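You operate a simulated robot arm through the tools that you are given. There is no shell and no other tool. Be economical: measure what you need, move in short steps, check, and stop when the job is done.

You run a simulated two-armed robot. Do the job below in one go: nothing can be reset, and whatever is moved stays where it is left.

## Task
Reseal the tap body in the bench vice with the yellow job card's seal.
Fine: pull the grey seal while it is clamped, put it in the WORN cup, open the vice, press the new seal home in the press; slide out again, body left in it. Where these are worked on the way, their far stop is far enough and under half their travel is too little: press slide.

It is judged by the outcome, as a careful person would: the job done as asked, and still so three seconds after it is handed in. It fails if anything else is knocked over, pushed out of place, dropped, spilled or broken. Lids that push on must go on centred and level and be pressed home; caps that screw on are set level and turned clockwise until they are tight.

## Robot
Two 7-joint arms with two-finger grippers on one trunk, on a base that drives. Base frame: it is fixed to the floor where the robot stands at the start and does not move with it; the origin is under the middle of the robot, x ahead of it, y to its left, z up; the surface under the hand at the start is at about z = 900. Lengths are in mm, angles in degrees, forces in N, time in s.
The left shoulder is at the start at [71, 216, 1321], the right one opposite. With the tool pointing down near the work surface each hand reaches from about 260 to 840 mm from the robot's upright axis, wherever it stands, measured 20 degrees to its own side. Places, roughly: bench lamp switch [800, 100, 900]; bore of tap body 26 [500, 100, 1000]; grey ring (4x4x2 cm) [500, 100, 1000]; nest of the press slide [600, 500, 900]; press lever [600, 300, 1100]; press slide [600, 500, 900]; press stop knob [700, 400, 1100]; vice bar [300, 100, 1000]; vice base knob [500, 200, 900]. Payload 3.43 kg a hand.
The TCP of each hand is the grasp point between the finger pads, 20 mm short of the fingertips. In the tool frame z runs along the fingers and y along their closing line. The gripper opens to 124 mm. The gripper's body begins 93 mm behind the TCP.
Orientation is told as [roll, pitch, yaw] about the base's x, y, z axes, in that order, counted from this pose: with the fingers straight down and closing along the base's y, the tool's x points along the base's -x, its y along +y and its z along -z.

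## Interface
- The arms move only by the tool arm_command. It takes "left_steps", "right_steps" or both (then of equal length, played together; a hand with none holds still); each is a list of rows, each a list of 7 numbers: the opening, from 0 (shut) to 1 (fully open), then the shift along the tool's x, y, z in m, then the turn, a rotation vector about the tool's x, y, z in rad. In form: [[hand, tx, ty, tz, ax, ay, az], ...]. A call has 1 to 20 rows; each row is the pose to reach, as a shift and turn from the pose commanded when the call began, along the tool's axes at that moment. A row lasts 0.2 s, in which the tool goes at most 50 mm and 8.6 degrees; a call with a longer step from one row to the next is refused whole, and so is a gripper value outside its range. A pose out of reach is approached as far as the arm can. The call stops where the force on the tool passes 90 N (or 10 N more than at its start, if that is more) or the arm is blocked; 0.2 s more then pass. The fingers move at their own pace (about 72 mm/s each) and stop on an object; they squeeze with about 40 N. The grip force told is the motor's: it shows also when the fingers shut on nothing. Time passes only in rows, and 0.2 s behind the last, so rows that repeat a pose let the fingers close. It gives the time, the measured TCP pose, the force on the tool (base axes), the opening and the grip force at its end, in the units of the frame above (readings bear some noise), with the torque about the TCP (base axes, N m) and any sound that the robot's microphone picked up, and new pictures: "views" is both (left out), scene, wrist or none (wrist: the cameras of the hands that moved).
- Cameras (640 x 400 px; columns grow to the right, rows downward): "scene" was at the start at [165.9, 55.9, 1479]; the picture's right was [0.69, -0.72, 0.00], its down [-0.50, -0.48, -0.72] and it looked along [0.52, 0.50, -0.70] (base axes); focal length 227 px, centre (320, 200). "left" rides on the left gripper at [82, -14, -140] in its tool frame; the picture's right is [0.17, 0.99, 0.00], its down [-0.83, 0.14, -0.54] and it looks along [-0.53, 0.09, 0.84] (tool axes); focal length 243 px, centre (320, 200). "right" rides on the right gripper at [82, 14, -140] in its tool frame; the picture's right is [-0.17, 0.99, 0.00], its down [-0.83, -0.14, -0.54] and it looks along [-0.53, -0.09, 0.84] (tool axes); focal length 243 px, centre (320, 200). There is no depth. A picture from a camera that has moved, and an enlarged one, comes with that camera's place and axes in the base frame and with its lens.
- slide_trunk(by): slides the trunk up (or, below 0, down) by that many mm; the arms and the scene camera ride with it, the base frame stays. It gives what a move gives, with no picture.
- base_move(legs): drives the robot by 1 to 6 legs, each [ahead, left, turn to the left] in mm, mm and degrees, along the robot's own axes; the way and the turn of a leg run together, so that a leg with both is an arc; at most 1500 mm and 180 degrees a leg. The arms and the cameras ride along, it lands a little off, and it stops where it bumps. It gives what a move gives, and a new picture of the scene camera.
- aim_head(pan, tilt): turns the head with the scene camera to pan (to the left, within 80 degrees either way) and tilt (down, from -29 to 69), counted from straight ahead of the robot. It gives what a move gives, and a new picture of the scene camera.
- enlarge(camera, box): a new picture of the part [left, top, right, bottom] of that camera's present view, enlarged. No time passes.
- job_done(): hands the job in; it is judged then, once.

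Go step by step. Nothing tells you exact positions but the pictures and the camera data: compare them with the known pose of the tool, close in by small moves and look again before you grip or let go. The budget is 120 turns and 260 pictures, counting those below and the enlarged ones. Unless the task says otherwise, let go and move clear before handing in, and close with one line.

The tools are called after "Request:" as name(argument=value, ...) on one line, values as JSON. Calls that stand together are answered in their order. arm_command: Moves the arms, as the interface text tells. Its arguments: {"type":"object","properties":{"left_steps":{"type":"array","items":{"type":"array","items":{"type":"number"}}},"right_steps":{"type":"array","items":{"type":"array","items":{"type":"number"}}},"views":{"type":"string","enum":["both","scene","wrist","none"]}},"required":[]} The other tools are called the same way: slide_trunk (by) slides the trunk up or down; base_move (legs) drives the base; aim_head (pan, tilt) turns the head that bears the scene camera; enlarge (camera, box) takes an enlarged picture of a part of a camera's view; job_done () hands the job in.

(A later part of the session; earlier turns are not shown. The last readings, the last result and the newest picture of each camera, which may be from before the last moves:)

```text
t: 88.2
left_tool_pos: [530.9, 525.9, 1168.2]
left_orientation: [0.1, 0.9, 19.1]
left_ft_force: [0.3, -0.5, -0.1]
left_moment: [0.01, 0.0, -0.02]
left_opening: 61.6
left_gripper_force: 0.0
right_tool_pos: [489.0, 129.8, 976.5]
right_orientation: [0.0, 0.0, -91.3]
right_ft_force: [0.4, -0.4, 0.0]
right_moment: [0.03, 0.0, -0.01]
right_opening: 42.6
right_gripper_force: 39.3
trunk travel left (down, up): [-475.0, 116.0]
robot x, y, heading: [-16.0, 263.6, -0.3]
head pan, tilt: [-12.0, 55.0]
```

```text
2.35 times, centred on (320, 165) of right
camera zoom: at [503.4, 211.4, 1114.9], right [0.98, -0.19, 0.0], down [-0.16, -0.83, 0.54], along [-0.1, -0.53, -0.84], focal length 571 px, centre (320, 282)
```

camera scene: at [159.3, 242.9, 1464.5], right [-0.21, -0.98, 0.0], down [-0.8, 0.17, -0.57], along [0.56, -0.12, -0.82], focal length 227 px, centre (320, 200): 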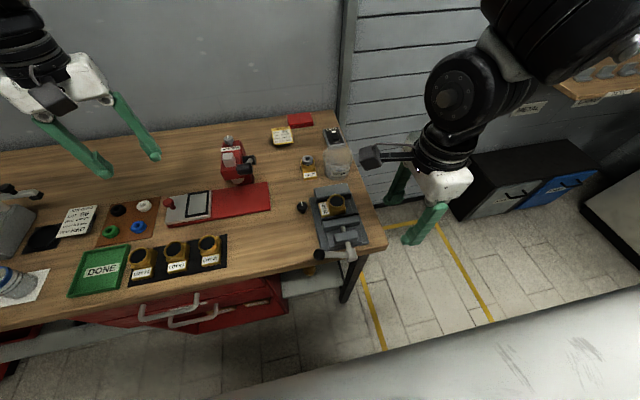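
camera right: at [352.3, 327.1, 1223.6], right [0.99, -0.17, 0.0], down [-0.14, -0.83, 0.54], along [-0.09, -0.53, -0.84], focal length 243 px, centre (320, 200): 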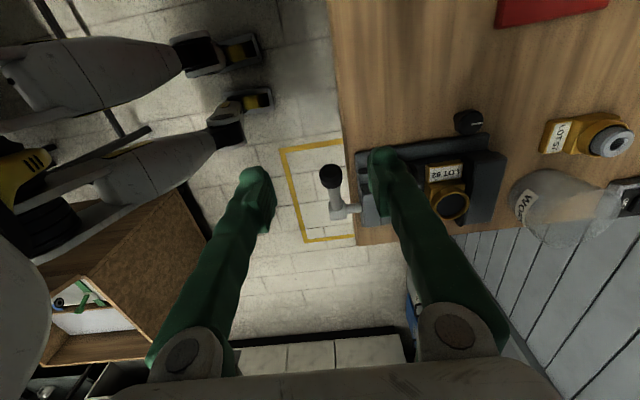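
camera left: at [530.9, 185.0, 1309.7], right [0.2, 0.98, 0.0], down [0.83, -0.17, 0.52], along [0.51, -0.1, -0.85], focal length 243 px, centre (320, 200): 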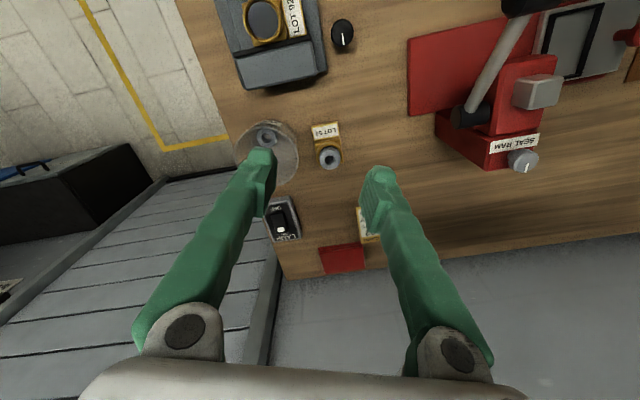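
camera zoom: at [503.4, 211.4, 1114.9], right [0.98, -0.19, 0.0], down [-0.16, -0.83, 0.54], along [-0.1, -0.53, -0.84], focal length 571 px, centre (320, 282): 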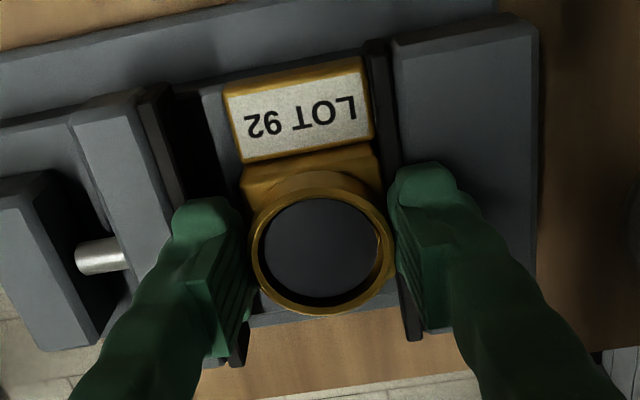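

Gripped on the collar (42.6 mm). I lift straight up.

Request:
arm_command(right_steps=[[0.2, 0, 0, -0.005, 0, 0, 0], [0.2, 0, 0, -0.015, 0, 0, 0], [0.2, 0, 0, -0.035, 0, 0, 0], [0.2, 0, 0, -0.065, 0, 0, 0], [0.2, 0, 0, -0.1, 0, 0, 0], [0.2, 0, 0, -0.12, 0, 0, 0]], views="scene")

Request:
enlarge(camera="right", box=[200, 80, 440, 250])

Request:
enlarge(camera="scene", box=[280, 100, 400, 220])

```text
t: 89.6
left_tool_pos: [531.1, 525.9, 1168.8]
left_orientation: [0.1, 1.0, 19.1]
left_ft_force: [-0.5, -0.6, -0.5]
left_moment: [0.02, 0.04, 0.03]
left_opening: 61.8
left_gripper_force: 0.1
right_tool_pos: [487.5, 129.4, 1095.0]
right_orientation: [-0.2, 0.0, -91.5]
right_ft_force: [-1.1, -0.4, -3.0]
right_moment: [-0.01, -0.02, 0.02]
right_opening: 42.6
right_gripper_force: 39.9
trunk travel left (down, up): [-475.0, 116.0]
robot x, y, heading: [-22.2, 260.7, -0.3]
head pan, tilt: [-12.0, 55.0]
camera scene: at [159.2, 242.9, 1464.4], right [-0.21, -0.98, 0.0], down [-0.8, 0.17, -0.57], along [0.56, -0.12, -0.82], focal length 227 px, centre (320, 200)
```

scene: 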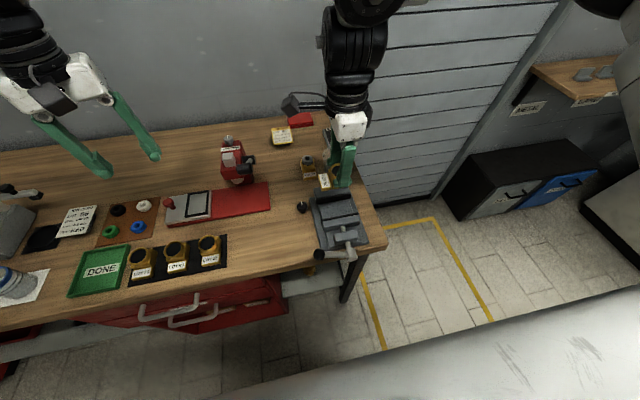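

```text
2.35 times, centred on (320, 165) of right
camera zoom: at [503.0, 211.9, 1234.2], right [0.98, -0.19, 0.0], down [-0.16, -0.83, 0.54], along [-0.1, -0.53, -0.84], focal length 571 px, centre (320, 282)
```

zoom: 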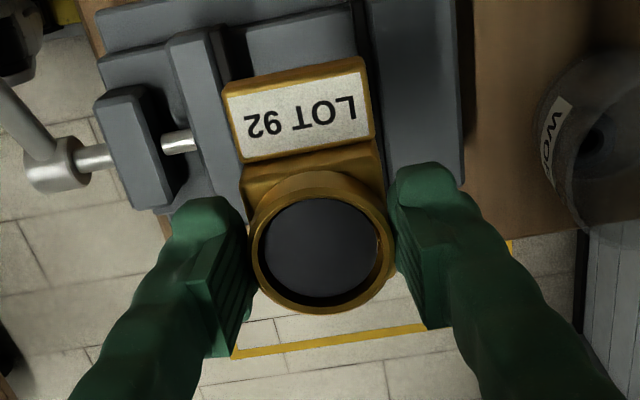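

```text
3.33 times, centred on (340, 160) of scene
camera zoom: at [159.2, 242.9, 1464.4], right [-0.21, -0.98, 0.0], down [-0.8, 0.17, -0.57], along [0.56, -0.12, -0.82], focal length 757 px, centre (253, 333)
```

zoom: 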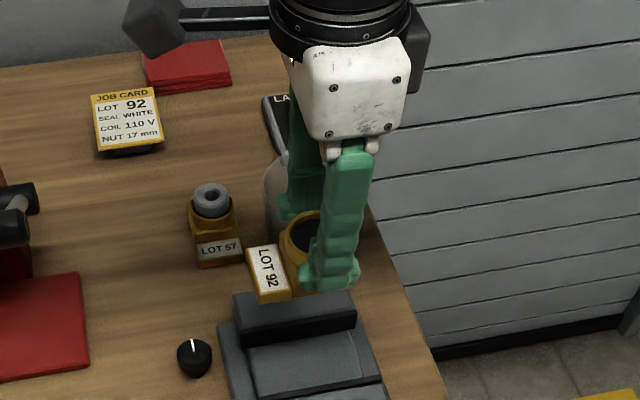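

The body is free and level in the hand. I retract it toward the robot at this height so that it clears the press while I drive and turn left.

Request:
arm_command(right_steps=[[0.2, 0, -0.04, -0.01, 0, 0, 0], [0.2, 0, -0.08, -0.02, 0, 0, 0], [0.2, 0, -0.12, -0.03, 0, 0, 0], [0.2, 0, -0.16, -0.03, 0, 0, 0], [0.2, 0, -0.16, -0.03, 0, 0, 0]], views="none")

Request:
base_move(legs=[[0, 28, 20], [103, -20, 20]])

Request:
aim_head(pan=-5, tilt=50)

```text
t: 90.8
left_tool_pos: [532.8, 526.3, 1168.1]
left_orientation: [0.2, 0.9, 19.0]
left_ft_force: [0.9, -0.2, 0.6]
left_moment: [-0.01, -0.01, 0.0]
left_opening: 61.7
left_gripper_force: 0.1
right_tool_pos: [328.7, 131.7, 1123.6]
right_orientation: [-0.1, 0.1, -91.4]
right_ft_force: [0.1, -0.3, -2.9]
right_moment: [-0.03, -0.02, 0.02]
right_opening: 42.5
right_gripper_force: 39.9
trunk travel left (down, up): [-475.0, 116.0]
robot x, y, heading: [-17.1, 258.6, -0.1]
head pan, tilt: [-12.0, 55.0]
```

```text
t: 94.0
left_tool_pos: [331.6, 873.6, 1167.8]
left_orientation: [0.1, 0.9, 58.5]
left_ft_force: [0.0, 0.8, -0.1]
left_moment: [-0.02, 0.0, 0.0]
left_opening: 62.3
left_gripper_force: 0.1
right_tool_pos: [423.8, 439.9, 1124.1]
right_orientation: [-0.1, 0.0, -52.0]
right_ft_force: [-0.9, 0.1, -3.1]
right_moment: [-0.02, -0.01, 0.0]
right_opening: 42.5
right_gripper_force: 40.0
trunk travel left (down, up): [-475.0, 116.0]
robot x, y, heading: [75.3, 319.0, 39.2]
head pan, tilt: [-12.0, 55.0]
camera scene: at [222.6, 420.2, 1464.5], right [0.46, -0.89, 0.0], down [-0.73, -0.37, -0.57], along [0.51, 0.26, -0.82], focal length 227 px, centre (320, 200)
```

scene: 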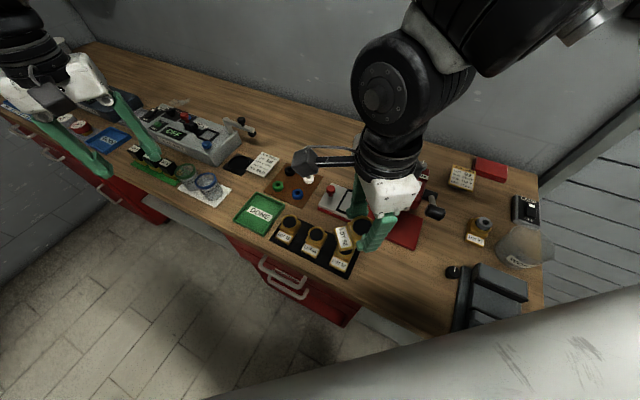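

```text
t: 94.6
left_tool_pos: [331.9, 874.8, 1168.5]
left_orientation: [0.2, 0.9, 58.5]
left_ft_force: [0.3, 0.3, 0.0]
left_moment: [0.01, 0.03, 0.01]
left_opening: 62.1
left_gripper_force: 0.0
right_tool_pos: [424.2, 442.5, 1123.7]
right_orientation: [-0.1, 0.0, -52.0]
right_ft_force: [-0.4, 0.1, -3.0]
right_moment: [-0.01, -0.01, 0.0]
right_opening: 42.7
right_gripper_force: 39.9
trunk travel left (down, up): [-475.0, 116.0]
robot x, y, heading: [75.2, 322.7, 39.2]
head pan, tilt: [-5.0, 50.0]
camera scene: at [222.8, 431.2, 1470.8], right [0.56, -0.83, 0.0], down [-0.63, -0.43, -0.64], along [0.53, 0.36, -0.77], focal length 227 px, centre (320, 200)
```

scene: 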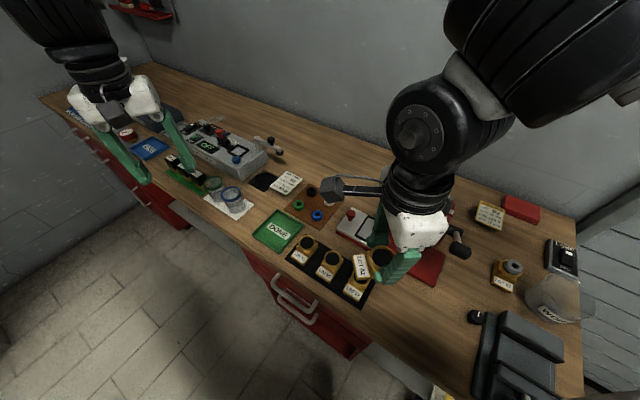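

I take a good look at the nest from the head camera.

Request:
enlarge(camera="scene", box=[280, 170, 480, 300])

Request:
enlarge(camera="right", box=[160, 40, 520, 280])

```text
3.08 times, centred on (380, 235) of scene
camera zoom: at [222.8, 431.2, 1470.8], right [0.56, -0.83, 0.0], down [-0.63, -0.43, -0.64], along [0.53, 0.36, -0.77], focal length 698 px, centre (135, 92)
```

zoom: 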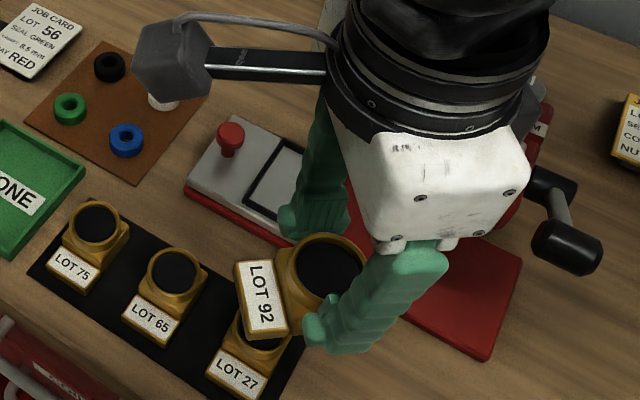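

```text
1.67 times, centred on (340, 160) of right
camera zoom: at [384.5, 515.2, 1263.4], right [0.88, 0.48, 0.0], down [0.4, -0.74, 0.54], along [0.26, -0.47, -0.84], focal length 404 px, centre (287, 267)
```

zoom: 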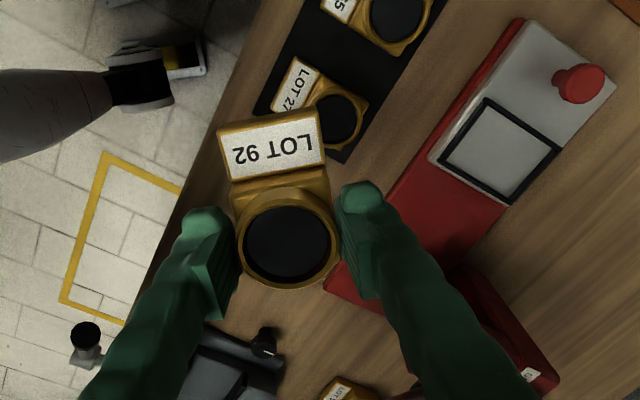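

The nest is axis-aligned, centred near [593, 508]; the bore must come to about [604.5, 508] with the hand at yaw −1.3. I move there in two stages.

Request:
arm_command(right_steps=[[0.2, -0.008, 0.022, 0, 0, 0, -0.12], [0.2, -0.016, 0.045, 0, 0, 0, -0.24], [0.2, -0.024, 0.068, 0, 0, 0, -0.36], [0.2, -0.032, 0.09, 0.005, 0, 0, -0.48], [0.2, -0.04, 0.112, 0.01, 0, 0, -0.6], [0.2, -0.044, 0.135, 0.015, 0, 0, -0.73], [0.2, -0.046, 0.14, 0.02, 0, 0, -0.86], [0.2, -0.046, 0.14, 0.02, 0, 0, -0.885]], views="none")

Request:
enlarge(camera="right", box=[160, 80, 480, 300])

```text
t: 96.4
left_tool_pos: [333.2, 874.6, 1167.9]
left_orientation: [0.2, 0.9, 58.5]
left_ft_force: [0.4, 0.3, -0.3]
left_moment: [-0.07, 0.0, 0.01]
left_opening: 61.7
left_gripper_force: 0.0
right_tool_pos: [563.0, 490.4, 1103.0]
right_orientation: [0.0, 0.1, -1.1]
right_ft_force: [0.7, 0.2, -3.5]
right_moment: [0.0, -0.01, 0.0]
right_opening: 42.3
right_gripper_force: 39.7
trunk travel left (down, up): [-475.0, 116.0]
robot x, y, heading: [76.0, 317.0, 39.2]
head pan, tilt: [-5.0, 50.0]
```

```text
1.82 times, centred on (320, 190) of right
camera zoom: at [481.2, 507.4, 1243.2], right [0.19, 0.98, 0.0], down [0.83, -0.16, 0.54], along [0.53, -0.1, -0.84], focal length 441 px, centre (320, 218)
```

zoom: 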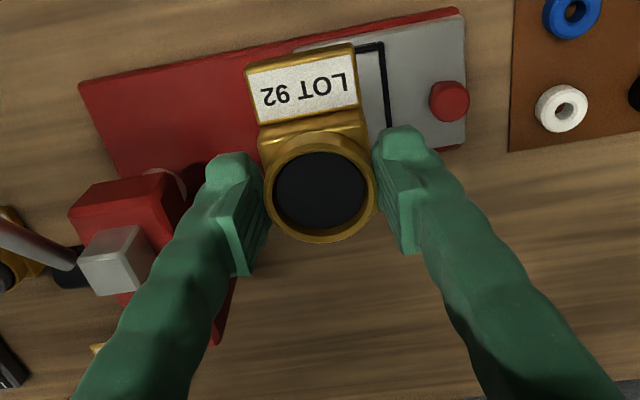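

In reach and well placed. I zoom to check the body's alignment with the slide.

Request:
enlarge(camera="right", box=[270, 80, 410, 180])

```text
4.00 times, centred on (340, 130) of right
camera zoom: at [481.2, 507.4, 1243.2], right [0.19, 0.98, 0.0], down [0.83, -0.16, 0.54], along [0.53, -0.1, -0.84], focal length 970 px, centre (240, 480)
```

zoom: 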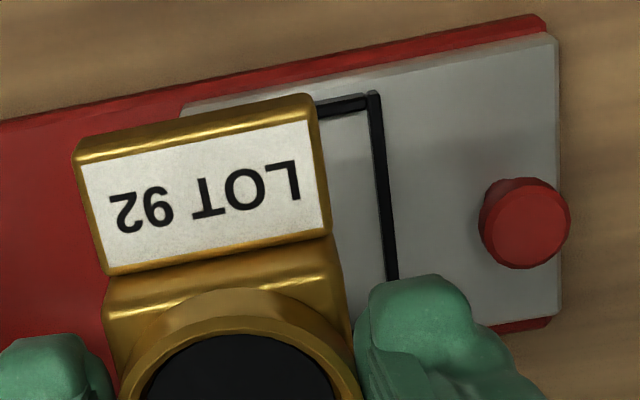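

The body is parallel to the nest. I move above it, to bore [606, 508.5], and lower part-way.

Request:
arm_command(right_steps=[[0.2, -0.015, 0.006, 0.01, 0, 0, 0], [0.2, -0.03, 0.012, 0.03, 0, 0, 0], [0.2, -0.043, 0.018, 0.05, 0, 0, 0], [0.2, -0.043, 0.018, 0.08, 0, 0, 0], [0.2, -0.043, 0.018, 0.098, 0, 0, 0], [0.2, -0.043, 0.018, 0.098, 0, 0, 0]], views="none")

Request:
enlarge(camera="right", box=[220, 60, 420, 200])

Request:
enlarge(camera="scene", box=[300, 150, 440, 250])

```text
t: 97.8
left_tool_pos: [331.8, 874.4, 1168.0]
left_orientation: [0.2, 0.9, 58.4]
left_ft_force: [-0.7, -0.8, -0.1]
left_moment: [-0.02, -0.03, 0.0]
left_opening: 62.0
left_gripper_force: 0.2
right_tool_pos: [605.3, 508.9, 1003.2]
right_orientation: [0.0, 0.1, -1.2]
right_ft_force: [0.2, 0.4, -3.2]
right_moment: [0.02, -0.03, 0.01]
right_opening: 42.3
right_gripper_force: 39.9
trunk travel left (down, up): [-475.0, 116.0]
robot x, y, heading: [73.9, 323.3, 39.2]
head pan, tilt: [-5.0, 50.0]
```

```text
2.86 times, centred on (320, 130) of right
camera zoom: at [524.6, 525.4, 1143.6], right [0.19, 0.98, 0.0], down [0.83, -0.16, 0.54], along [0.53, -0.1, -0.84], focal length 693 px, centre (320, 400)
```

zoom: 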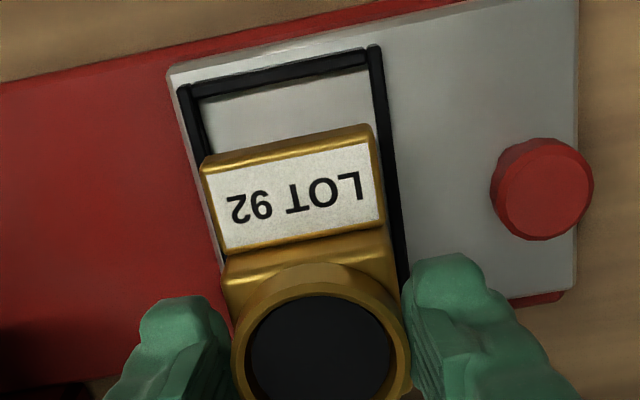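

```text
4.00 times, centred on (370, 200) of scene
camera zoom: at [222.4, 431.1, 1471.0], right [0.56, -0.83, 0.0], down [-0.63, -0.43, -0.64], along [0.53, 0.36, -0.77], focal length 908 px, centre (120, 200)
```

zoom: 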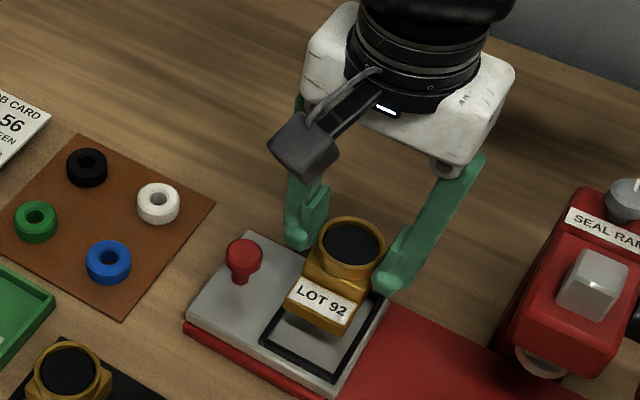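

The body sits nicely inside the frame outline; I shift 1.5 mm back, 1 mm right and lower further.

Request:
arm_command(right_steps=[[0.2, 0.0015, -0.001, 0.008, 0, 0, 0], [0.2, 0.0015, -0.001, 0.016, 0, 0, 0], [0.2, 0.0015, -0.001, 0.022, 0, 0, 0], [0.2, 0.0015, -0.001, 0.022, 0, 0, 0]], views="none")

Request:
enlarge(camera="right", box=[220, 60, 420, 200])

Request:
enlarge(camera="scene", box=[320, 180, 400, 240])

```text
t: 98.8
left_tool_pos: [332.3, 875.1, 1168.6]
left_orientation: [0.1, 0.9, 58.5]
left_ft_force: [0.0, 0.3, -0.3]
left_moment: [0.0, 0.04, -0.01]
left_opening: 62.1
left_gripper_force: 0.1
right_tool_pos: [606.6, 508.1, 984.0]
right_orientation: [0.0, 0.1, -1.4]
right_ft_force: [0.9, -0.2, -3.2]
right_moment: [0.02, -0.03, -0.01]
right_opening: 42.5
right_gripper_force: 40.2
trunk travel left (down, up): [-475.0, 116.0]
robot x, y, heading: [72.3, 317.9, 39.2]
head pan, tilt: [-5.0, 50.0]
```

```text
2.86 times, centred on (320, 130) of right
camera zoom: at [523.8, 524.6, 1122.7], right [0.19, 0.98, 0.0], down [0.83, -0.16, 0.54], along [0.53, -0.1, -0.84], focal length 693 px, centre (320, 400)
```

zoom: 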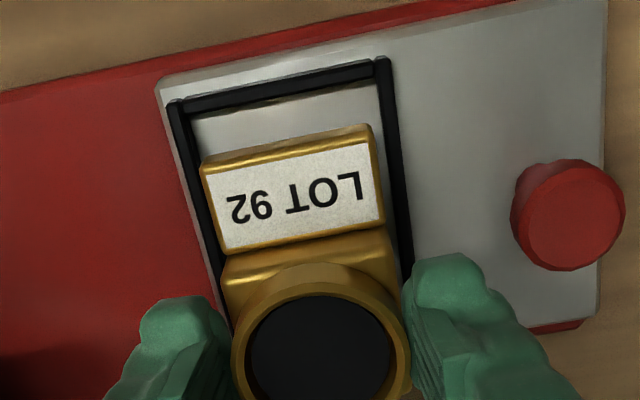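

```text
6.67 times, centred on (360, 210) of scene
camera zoom: at [222.8, 431.1, 1470.9], right [0.56, -0.83, 0.0], down [-0.63, -0.43, -0.64], along [0.53, 0.36, -0.77], focal length 1513 px, centre (53, 133)
```

zoom: 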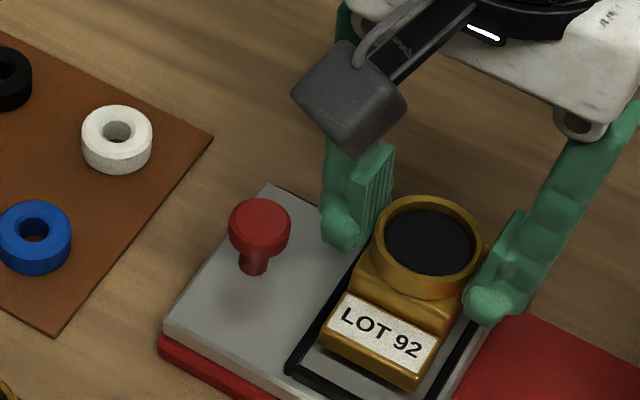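

Centred sideways; I shift another 1.5 mm back and continue lowering until it touches.

Request:
arm_command(right_steps=[[0.2, 0.002, 0, 0.004, 0, 0, 0], [0.2, 0.002, 0, 0.008, 0, 0, 0], [0.2, 0.002, 0, 0.012, 0, 0, 0], [0.2, 0.002, 0, 0.016, 0, 0, 0], [0.2, 0.002, 0, 0.016, 0, 0, 0]], views="none")

Request:
enlarge(camera="right", box=[220, 60, 420, 200])

Request:
enlarge(camera="scene", box=[320, 180, 400, 240])

```text
t: 100.0
left_tool_pos: [329.2, 873.9, 1169.4]
left_orientation: [0.0, 0.7, 58.5]
left_ft_force: [-0.7, 0.6, -1.5]
left_moment: [0.02, -0.02, 0.03]
left_opening: 62.2
left_gripper_force: 0.0
right_tool_pos: [601.4, 507.6, 967.4]
right_orientation: [0.1, 0.1, -1.3]
right_ft_force: [-3.2, -7.0, 30.6]
right_moment: [0.0, 0.27, 0.01]
right_opening: 42.5
right_gripper_force: 39.6
trunk travel left (down, up): [-475.0, 116.0]
robot x, y, heading: [74.6, 319.7, 39.0]
head pan, tilt: [-5.0, 50.0]
```

```text
2.86 times, centred on (320, 130) of right
camera zoom: at [519.0, 523.0, 1108.8], right [0.19, 0.98, 0.0], down [0.83, -0.16, 0.54], along [0.53, -0.1, -0.84], focal length 693 px, centre (320, 400)
```

zoom: 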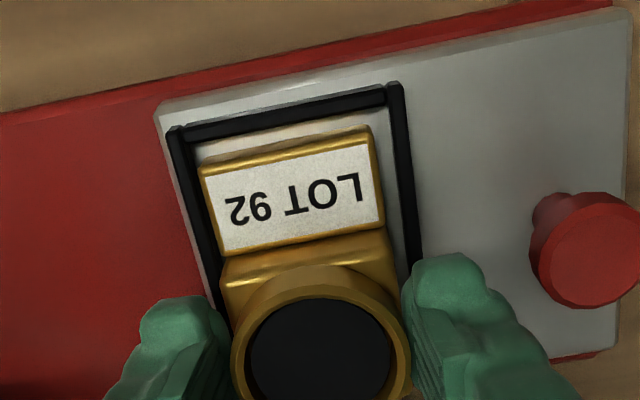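

```text
6.67 times, centred on (360, 210) of scene
camera zoom: at [219.8, 429.2, 1471.5], right [0.56, -0.83, 0.0], down [-0.63, -0.43, -0.64], along [0.53, 0.36, -0.76], focal length 1513 px, centre (53, 133)
```

zoom: 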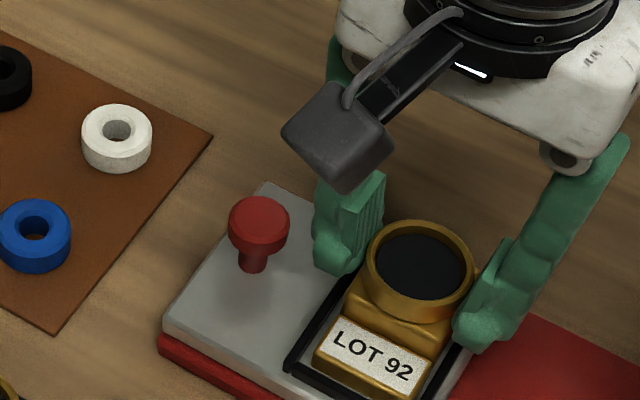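

It rests flat on the nest floor (contact 34 N, centred under the body). I ease off, open and rise.

Request:
arm_command(right_steps=[[0.2, 0, 0, -0.0015, 0, 0, 0], [0.3, 0, 0, -0.0015, 0, 0, 0], [0.42, 0, 0, -0.0015, 0, 0, 0], [0.46, 0, 0, -0.0015, 0, 0, 0], [0.46, 0, 0, -0.02, 0, 0, 0], [0.46, 0, 0, -0.06, 0, 0, 0], [0.46, 0.02, 0, -0.1, 0, 0, 0], [0.46, 0.04, 0, -0.13, 0, 0, 0]], views="none")

Request:
enlarge(camera="right", box=[200, 60, 440, 210])

Request:
enlarge(camera="scene", box=[300, 160, 420, 250])

```text
t: 101.8
left_tool_pos: [329.8, 876.2, 1168.9]
left_orientation: [0.0, 0.8, 58.6]
left_ft_force: [-0.5, 0.3, -0.6]
left_moment: [-0.01, -0.01, 0.0]
left_opening: 62.1
left_gripper_force: 0.0
right_tool_pos: [561.3, 507.0, 1097.3]
right_orientation: [-0.1, 0.1, -1.3]
right_ft_force: [-0.1, -0.2, 0.1]
right_moment: [0.01, 0.01, 0.01]
right_opening: 57.1
right_gripper_force: 0.0
trunk travel left (down, up): [-475.0, 116.0]
robot x, y, heading: [75.8, 321.6, 39.3]
head pan, tilt: [-5.0, 50.0]
```

```text
2.67 times, centred on (320, 135) of right
camera zoom: at [479.1, 523.0, 1237.7], right [0.19, 0.98, 0.0], down [0.83, -0.16, 0.54], along [0.53, -0.1, -0.84], focal length 647 px, centre (320, 373)
```

zoom: 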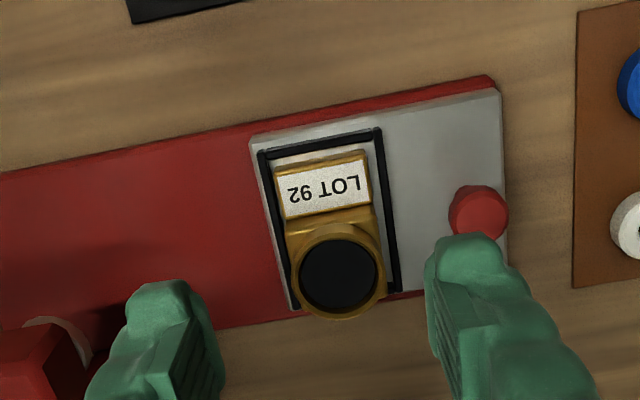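

```text
4.44 times, centred on (360, 205) of scene
camera zoom: at [221.4, 431.2, 1471.0], right [0.56, -0.83, 0.0], down [-0.63, -0.43, -0.64], along [0.53, 0.36, -0.77], focal length 1009 px, centre (142, 178)
```

zoom: 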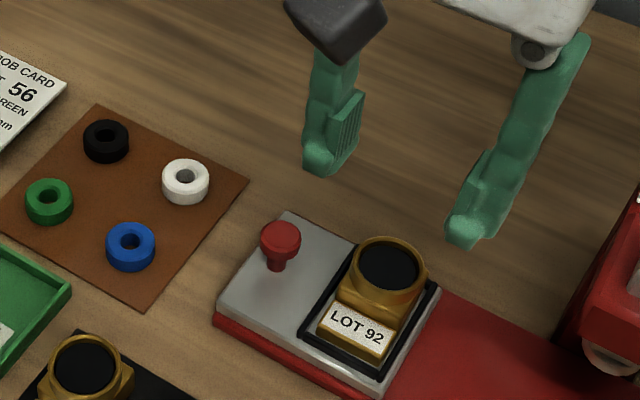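

The body sits in the nest. Now the white seal at about [622, 664]; I drive the base over so that it is in easy reach.

Request:
base_move(legs=[[111, 99, 0]])

Request:
enlarge(camera="right", box=[200, 60, 440, 210])

```text
t: 103.8
left_tool_pos: [354.8, 1014.7, 1168.2]
left_orientation: [0.1, 0.9, 58.4]
left_ft_force: [0.5, 0.2, 0.2]
left_moment: [0.01, -0.01, 0.02]
left_opening: 61.9
left_gripper_force: 0.1
right_tool_pos: [584.0, 646.4, 1097.3]
right_orientation: [0.0, 0.2, -1.2]
right_ft_force: [0.4, 0.2, 0.6]
right_moment: [0.02, -0.02, -0.03]
right_opening: 56.8
right_gripper_force: 0.1
trunk travel left (down, up): [-475.0, 116.0]
robot x, y, heading: [99.9, 460.1, 39.1]
head pan, tilt: [-5.0, 50.0]
camera scene: at [244.6, 571.3, 1471.0], right [0.56, -0.83, 0.0], down [-0.63, -0.43, -0.64], along [0.53, 0.36, -0.77], focal length 227 px, centre (320, 200)
```

scene: 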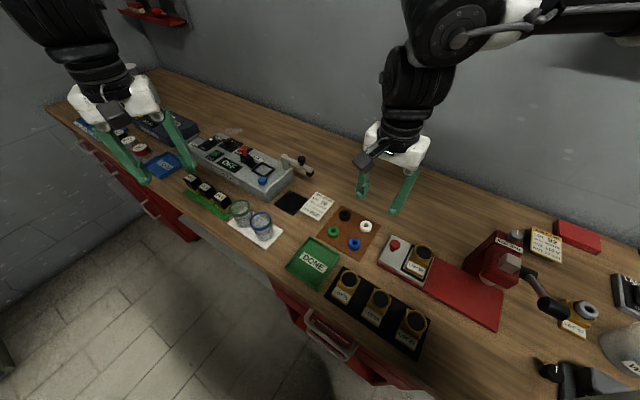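

```text
2.67 times, centred on (320, 135) of right
camera zoom: at [502.4, 663.1, 1237.4], right [0.19, 0.98, 0.0], down [0.83, -0.16, 0.54], along [0.53, -0.1, -0.84], focal length 647 px, centre (320, 373)
```

zoom: 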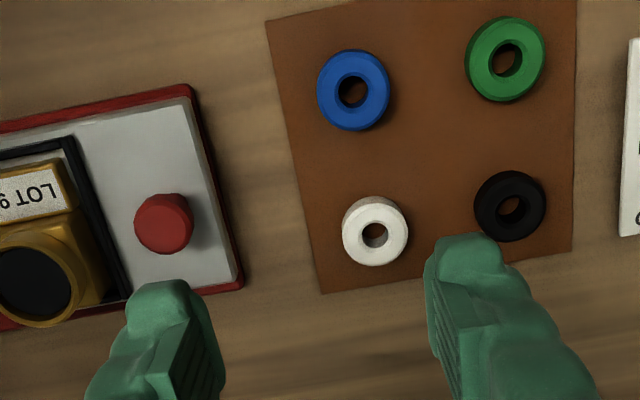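

The white seal is near [624, 668]. I move above it and lower part-way.

Request:
arm_command(right_steps=[[0.46, -0.015, 0.008, 0.03, 0, 0, 0], [0.46, -0.03, 0.015, 0.06, 0, 0, 0], [0.46, -0.04, 0.0206, 0.09, 0, 0, -0.02], [0.46, -0.04, 0.0206, 0.112, 0, 0, -0.02], [0.46, -0.04, 0.0206, 0.112, 0, 0, -0.02]], views="none")

Request:
enlarge(camera="right", box=[200, 100, 440, 250])

Request:
enlarge(camera="scene", box=[320, 180, 420, 260])

```text
t: 105.0
left_tool_pos: [353.6, 1016.5, 1168.5]
left_orientation: [0.2, 0.9, 58.4]
left_ft_force: [-1.0, 0.1, 0.5]
left_moment: [0.02, 0.0, 0.03]
left_opening: 62.2
left_gripper_force: 0.0
right_tool_pos: [622.8, 666.9, 985.7]
right_orientation: [0.1, 0.1, -0.2]
right_ft_force: [-0.5, 0.5, -0.7]
right_moment: [0.02, -0.02, 0.03]
right_opening: 56.9
right_gripper_force: 0.1
trunk travel left (down, up): [-475.0, 116.0]
robot x, y, heading: [102.7, 461.1, 39.2]
head pan, tilt: [-5.0, 50.0]
```

```text
2.67 times, centred on (320, 175) of right
camera zoom: at [541.1, 681.6, 1125.7], right [0.17, 0.99, 0.0], down [0.83, -0.14, 0.54], along [0.53, -0.09, -0.84], focal length 647 px, centre (320, 267)
```

zoom: 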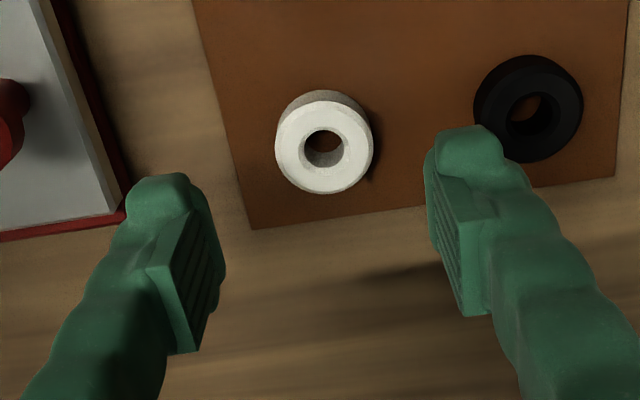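

```text
5.00 times, centred on (370, 220) of scene
camera zoom: at [244.4, 572.0, 1471.0], right [0.56, -0.83, 0.0], down [-0.63, -0.43, -0.64], along [0.53, 0.36, -0.77], focal length 1135 px, centre (70, 100)
```

zoom: 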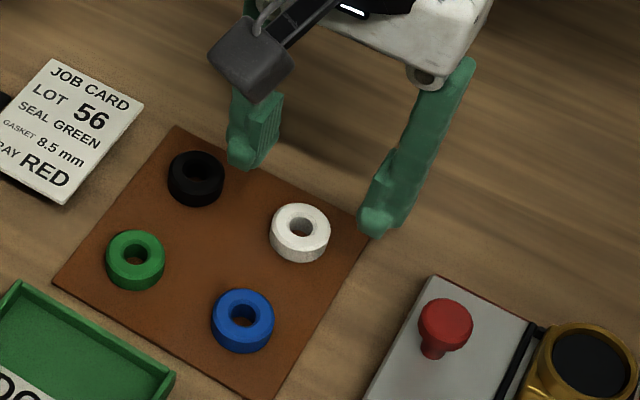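

I lower around the white seal to hold its upper part (TCP z≈933) and close.

Request:
arm_command(right_steps=[[0.46, 0, 0.0015, 0.025, 0, 0, 0], [0.46, 0, 0.0015, 0.045, 0, 0, 0], [0.46, 0, 0.0015, 0.053, 0, 0, 0], [0.46, 0, 0.0015, 0.053, 0, 0, 0]], views="none")

Request:
enlarge(camera="right", box=[200, 100, 440, 250])

Request:
enlarge(camera="scene", box=[320, 180, 420, 260])

```text
t: 106.0
left_tool_pos: [354.3, 1016.2, 1168.2]
left_orientation: [0.1, 0.8, 58.4]
left_ft_force: [-0.1, -0.3, -0.3]
left_moment: [0.03, 0.01, 0.02]
left_opening: 62.1
left_gripper_force: 0.0
right_tool_pos: [624.9, 667.9, 933.0]
right_orientation: [0.0, 0.1, -0.2]
right_ft_force: [0.7, -1.2, 0.2]
right_moment: [0.0, -0.01, 0.0]
right_opening: 56.7
right_gripper_force: 0.0
trunk travel left (down, up): [-475.0, 116.0]
robot x, y, heading: [95.8, 460.5, 39.1]
head pan, tilt: [-5.0, 50.0]
```

```text
2.67 times, centred on (320, 175) of right
camera zoom: at [542.6, 683.2, 1073.6], right [0.17, 0.99, 0.0], down [0.83, -0.14, 0.54], along [0.53, -0.09, -0.84], focal length 647 px, centre (320, 267)
```

zoom: 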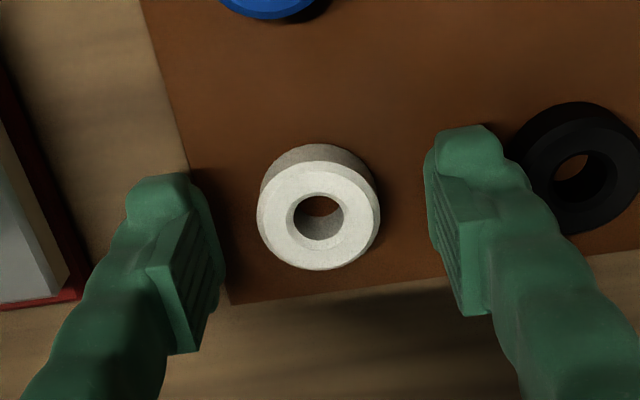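

```text
5.00 times, centred on (370, 220) of scene
camera zoom: at [244.7, 572.4, 1470.9], right [0.56, -0.83, 0.0], down [-0.63, -0.43, -0.64], along [0.53, 0.36, -0.77], focal length 1135 px, centre (70, 100)
```

zoom: 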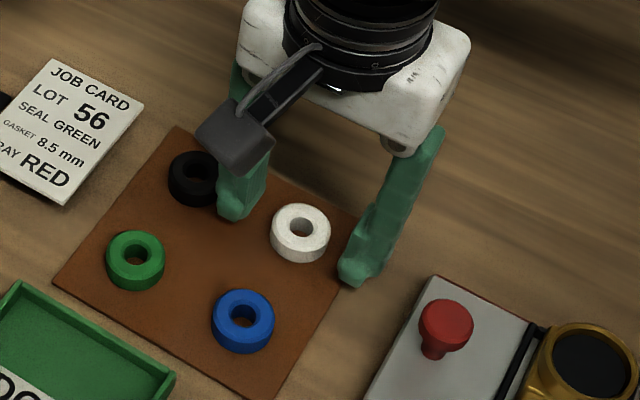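

Aligned. I lower 3 mm more and close on the seal.

Request:
arm_command(right_steps=[[0.44, 0, 0, 0.003, 0, 0, 0], [0.34, 0, 0, 0.003, 0, 0, 0], [0.24, 0, 0, 0.003, 0, 0, 0], [0.15, 0, 0, 0.003, 0, 0, 0], [0.1, 0, 0, 0.003, 0, 0, 0]], views="none")

Request:
enlarge(camera="right", box=[200, 100, 440, 250])

```text
t: 107.2
left_tool_pos: [354.3, 1015.9, 1168.0]
left_orientation: [0.2, 0.9, 58.5]
left_ft_force: [-0.2, -0.1, 0.2]
left_moment: [0.0, 0.0, -0.01]
left_opening: 62.0
left_gripper_force: 0.0
right_tool_pos: [624.5, 667.0, 929.6]
right_orientation: [0.0, 0.1, -0.2]
right_ft_force: [-0.2, 0.3, -0.1]
right_moment: [0.04, -0.01, -0.01]
right_opening: 28.3
right_gripper_force: 40.4
trunk travel left (down, up): [-475.0, 116.0]
robot x, y, heading: [99.8, 460.8, 39.2]
head pan, tilt: [-5.0, 50.0]
```

```text
2.67 times, centred on (320, 175) of right
camera zoom: at [543.2, 683.0, 1069.7], right [0.17, 0.99, 0.0], down [0.83, -0.14, 0.54], along [0.53, -0.09, -0.84], focal length 647 px, centre (320, 267)
```

zoom: 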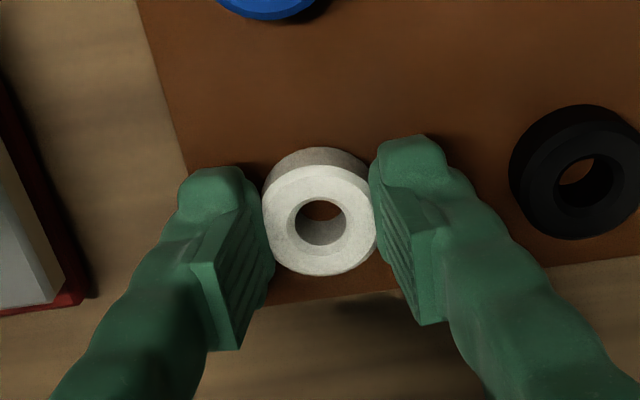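

The seal is held at 28.3 mm. I lift it and carry it over the bore at [601.5, 507.6].

Request:
arm_command(right_steps=[[0.1, 0, 0, -0.03, 0, 0, 0], [0.1, 0, 0, -0.07, 0, 0, 0], [0.1, 0, 0, -0.11, 0, 0, 0], [0.1, 0.005, -0.04, -0.12, 0, 0, 0], [0.1, 0.011, -0.08, -0.12, 0, 0, 0], [0.1, 0.017, -0.12, -0.12, 0, 0, 0], [0.1, 0.023, -0.16, -0.115, 0, 0, 0], [0.1, 0.023, -0.16, -0.105, 0, 0, 0], [0.1, 0.023, -0.16, -0.105, 0, 0, 0]], views="none")

Request:
enlarge(camera="right", box=[200, 80, 440, 230])

Request:
enlarge(camera="scene", box=[370, 200, 490, 290])

```text
t: 109.2
left_tool_pos: [354.3, 1016.9, 1168.7]
left_orientation: [0.1, 0.9, 58.4]
left_ft_force: [-0.6, -1.0, 0.8]
left_moment: [0.01, -0.04, 0.02]
left_opening: 62.2
left_gripper_force: 0.0
right_tool_pos: [600.1, 508.8, 1035.6]
right_orientation: [0.1, 0.1, -0.3]
right_ft_force: [0.1, -0.7, -0.2]
right_moment: [0.0, 0.0, -0.03]
right_opening: 27.1
right_gripper_force: 39.5
trunk travel left (down, up): [-475.0, 116.0]
robot x, y, heading: [99.1, 461.3, 39.1]
head pan, tilt: [-5.0, 50.0]
```

```text
2.67 times, centred on (320, 155) of right
camera zoom: at [517.9, 523.3, 1175.6], right [0.17, 0.99, 0.0], down [0.83, -0.14, 0.54], along [0.53, -0.09, -0.84], focal length 647 px, centre (320, 320)
```

zoom: 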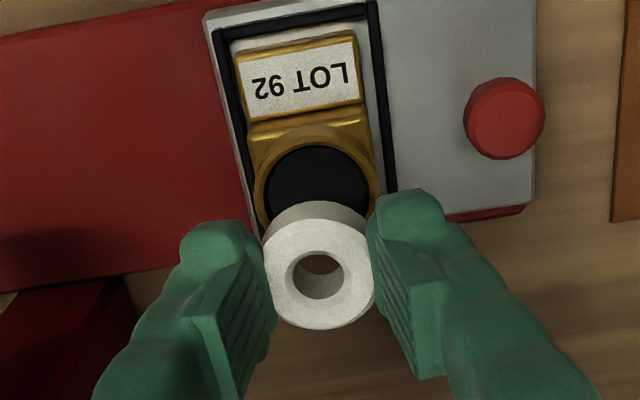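

```text
4.44 times, centred on (430, 245) of scene
camera zoom: at [244.6, 572.8, 1470.9], right [0.56, -0.83, 0.0], down [-0.63, -0.43, -0.64], along [0.53, 0.36, -0.77], focal length 1009 px, centre (-169, 0)
```

zoom: 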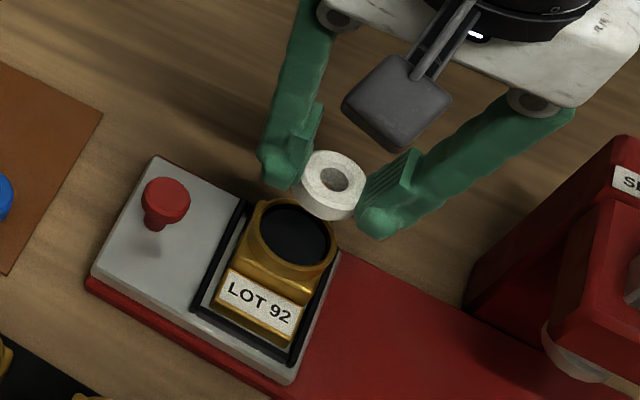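

The bore is at about [602.3, 508.1]; I correct by 2 mm and lower to just above it.

Request:
arm_command(right_steps=[[0.1, -0.002, -0.0007, 0.015, 0, 0, 0], [0.1, -0.002, -0.0007, 0.03, 0, 0, 0], [0.1, -0.002, -0.0007, 0.042, 0, 0, 0], [0.1, -0.002, -0.0007, 0.042, 0, 0, 0]], views="none")

Request:
enlarge(camera="right", box=[220, 80, 420, 210])

Request:
enlarge(camera="scene", box=[390, 210, 470, 270])

```text
t: 110.2
left_tool_pos: [354.4, 1015.3, 1168.3]
left_orientation: [0.1, 0.8, 58.4]
left_ft_force: [0.5, -0.2, -0.2]
left_moment: [-0.01, 0.0, 0.01]
left_opening: 62.0
left_gripper_force: 0.1
right_tool_pos: [601.2, 506.5, 993.2]
right_orientation: [-0.1, 0.0, -0.2]
right_ft_force: [-0.7, 0.4, 0.2]
right_moment: [0.0, -0.05, 0.01]
right_opening: 26.6
right_gripper_force: 39.6
trunk travel left (down, up): [-475.0, 116.0]
robot x, y, heading: [96.2, 463.7, 38.8]
head pan, tilt: [-5.0, 50.0]
```

```text
3.08 times, centred on (320, 145) of right
camera zoom: at [518.4, 521.9, 1134.3], right [0.17, 0.99, 0.0], down [0.83, -0.14, 0.54], along [0.53, -0.09, -0.84], focal length 746 px, centre (320, 369)
```

zoom: 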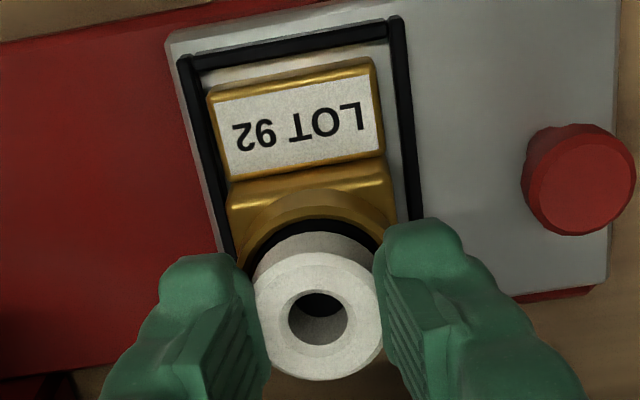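

```text
6.67 times, centred on (430, 240) of scene
camera zoom: at [244.7, 572.4, 1470.9], right [0.56, -0.83, 0.0], down [-0.63, -0.43, -0.64], along [0.53, 0.36, -0.77], focal length 1513 px, centre (-413, -67)
```

zoom: 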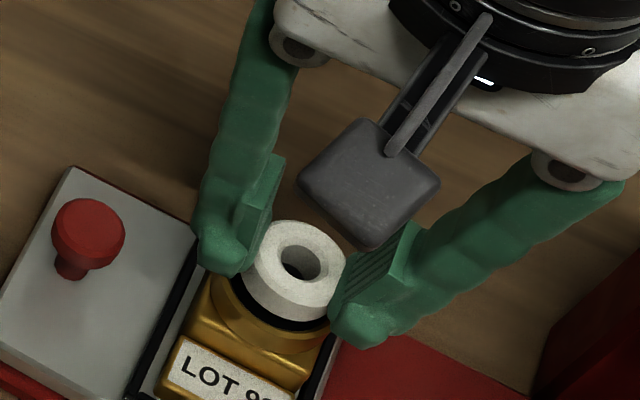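

Close above. I correct 1 mm and lower slowly until the seal enters or touches.

Request:
arm_command(right_steps=[[0.1, -0.001, 0.001, 0.004, 0, 0, 0], [0.1, -0.001, 0.001, 0.008, 0, 0, 0], [0.1, -0.001, 0.001, 0.011, 0, 0, 0], [0.1, -0.001, 0.001, 0.014, 0, 0, 0], [0.1, -0.001, 0.001, 0.014, 0, 0, 0]], views="none")

Request:
enlarge(camera="right", box=[220, 80, 420, 210])

Request:
enlarge(camera="scene", box=[390, 210, 470, 270])

```text
t: 111.4
left_tool_pos: [350.5, 1014.7, 1171.1]
left_orientation: [-0.1, 0.7, 58.3]
left_ft_force: [0.3, -0.5, -0.4]
left_moment: [0.0, -0.02, -0.02]
left_opening: 61.7
left_gripper_force: 0.1
right_tool_pos: [604.3, 508.2, 983.3]
right_orientation: [0.3, -0.4, -0.2]
right_ft_force: [8.0, -12.1, 74.7]
right_moment: [-1.14, 0.02, 0.26]
right_opening: 26.5
right_gripper_force: 40.1
trunk travel left (down, up): [-475.0, 116.0]
robot x, y, heading: [98.2, 463.9, 38.7]
head pan, tilt: [-5.0, 50.0]
```

```text
3.08 times, centred on (320, 145) of right
camera zoom: at [519.5, 522.6, 1122.8], right [0.17, 0.99, 0.01], down [0.83, -0.14, 0.54], along [0.54, -0.09, -0.84], focal length 746 px, centre (320, 369)
```

zoom: 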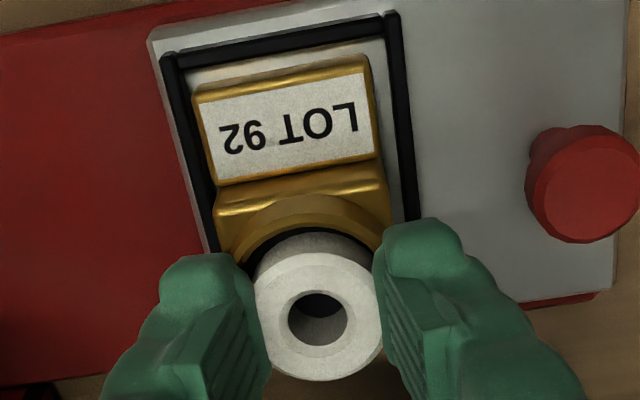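

```text
6.67 times, centred on (430, 240) of scene
camera zoom: at [240.1, 569.9, 1472.2], right [0.56, -0.83, 0.0], down [-0.63, -0.43, -0.65], along [0.54, 0.36, -0.76], focal length 1513 px, centre (-413, -67)
```

zoom: 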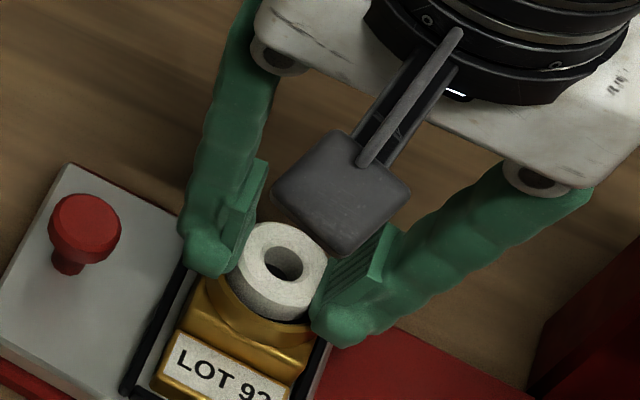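

It touched on the −y side of the rim (75 N). I lift 4 mm, shift 1.7 mm to +y, and lower again more gently.

Request:
arm_command(right_steps=[[0.1, 0, 0, -0.004, 0, 0, 0], [0.1, 0.0005, 0.0017, -0.006, 0, 0, 0], [0.1, 0.0005, 0.0017, -0.006, 0, 0, 0], [0.1, 0.0005, 0.0017, -0.003, 0, 0, 0], [0.1, 0.0005, 0.0017, -0.001, 0, 0, 0], [0.1, 0.0005, 0.0017, -0.001, 0, 0, 0]], views="none")

Request:
enlarge(camera="right", box=[250, 120, 390, 210])

```text
t: 112.8
left_tool_pos: [350.4, 1013.6, 1171.7]
left_orientation: [0.0, 0.8, 58.4]
left_ft_force: [-1.0, -0.2, -0.4]
left_moment: [0.0, 0.0, -0.02]
left_opening: 62.3
left_gripper_force: 0.1
right_tool_pos: [603.3, 509.5, 983.5]
right_orientation: [0.2, -0.4, -0.2]
right_ft_force: [10.6, -17.3, 78.6]
right_moment: [-1.1, -0.03, 0.15]
right_opening: 26.8
right_gripper_force: 40.0
trunk travel left (down, up): [-475.0, 116.0]
robot x, y, heading: [96.9, 462.1, 38.8]
head pan, tilt: [-5.0, 50.0]
```

```text
4.44 times, centred on (320, 165) of right
camera zoom: at [519.3, 523.2, 1122.7], right [0.17, 0.99, 0.0], down [0.83, -0.14, 0.55], along [0.54, -0.09, -0.84], focal length 1078 px, centre (320, 356)
```

zoom: 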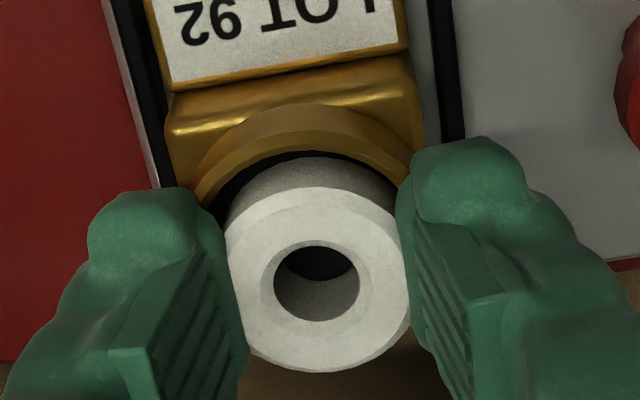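

The side force pushes to −y, and the bore measured clear of the hand was at [602, 507.8], so I lift, go there, and lower with less force.

Request:
arm_command(right_steps=[[0.1, 0, 0, -0.006, 0, 0, 0], [0.1, 0.0012, -0.0018, -0.008, 0, 0, 0], [0.1, 0.0012, -0.0018, -0.008, 0, 0, 0], [0.1, 0.0012, -0.0018, -0.004, 0, 0, 0], [0.1, 0.0012, -0.0018, -0.001, 0, 0, 0], [0.1, 0.0012, -0.0018, 0, 0, 0, 0], [0.1, 0.0012, -0.0018, 0, 0, 0, 0]], views="none")

Request:
enlarge(camera="right", box=[250, 120, 390, 210])

Request:
enlarge(camera="scene", box=[400, 225, 450, 265])

```text
t: 114.4
left_tool_pos: [352.2, 1013.8, 1170.5]
left_orientation: [-0.1, 0.7, 58.4]
left_ft_force: [-0.1, 0.1, -0.5]
left_moment: [-0.04, 0.0, -0.02]
left_opening: 62.0
left_gripper_force: 0.0
right_tool_pos: [600.6, 509.5, 983.3]
right_orientation: [0.4, -0.4, -0.2]
right_ft_force: [5.1, -9.5, 77.7]
right_moment: [-0.79, 0.04, 0.32]
right_opening: 26.2
right_gripper_force: 39.7
trunk travel left (down, up): [-475.0, 116.0]
robot x, y, heading: [99.0, 462.3, 39.3]
head pan, tilt: [-5.0, 50.0]
```

```text
4.44 times, centred on (320, 165) of right
camera zoom: at [516.8, 523.8, 1122.6], right [0.17, 0.99, 0.01], down [0.83, -0.15, 0.54], along [0.54, -0.09, -0.84], focal length 1078 px, centre (320, 356)
```

zoom: 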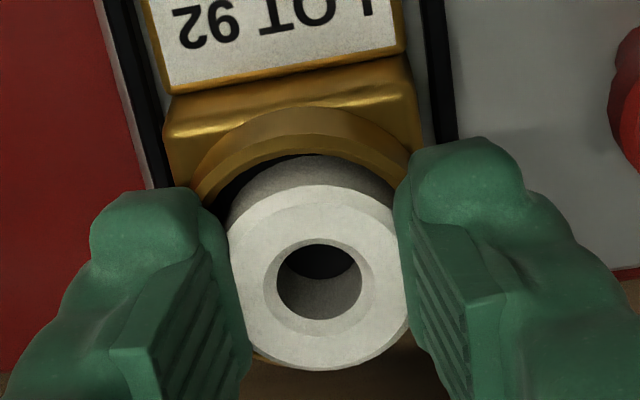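

```text
10.00 times, centred on (425, 245) of scene
camera zoom: at [239.3, 570.2, 1472.1], right [0.56, -0.83, 0.0], down [-0.63, -0.43, -0.65], along [0.54, 0.36, -0.76], focal length 2270 px, centre (-730, -250)
```

zoom: 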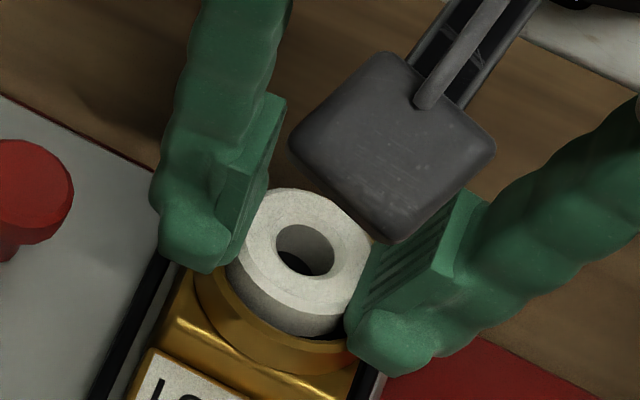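

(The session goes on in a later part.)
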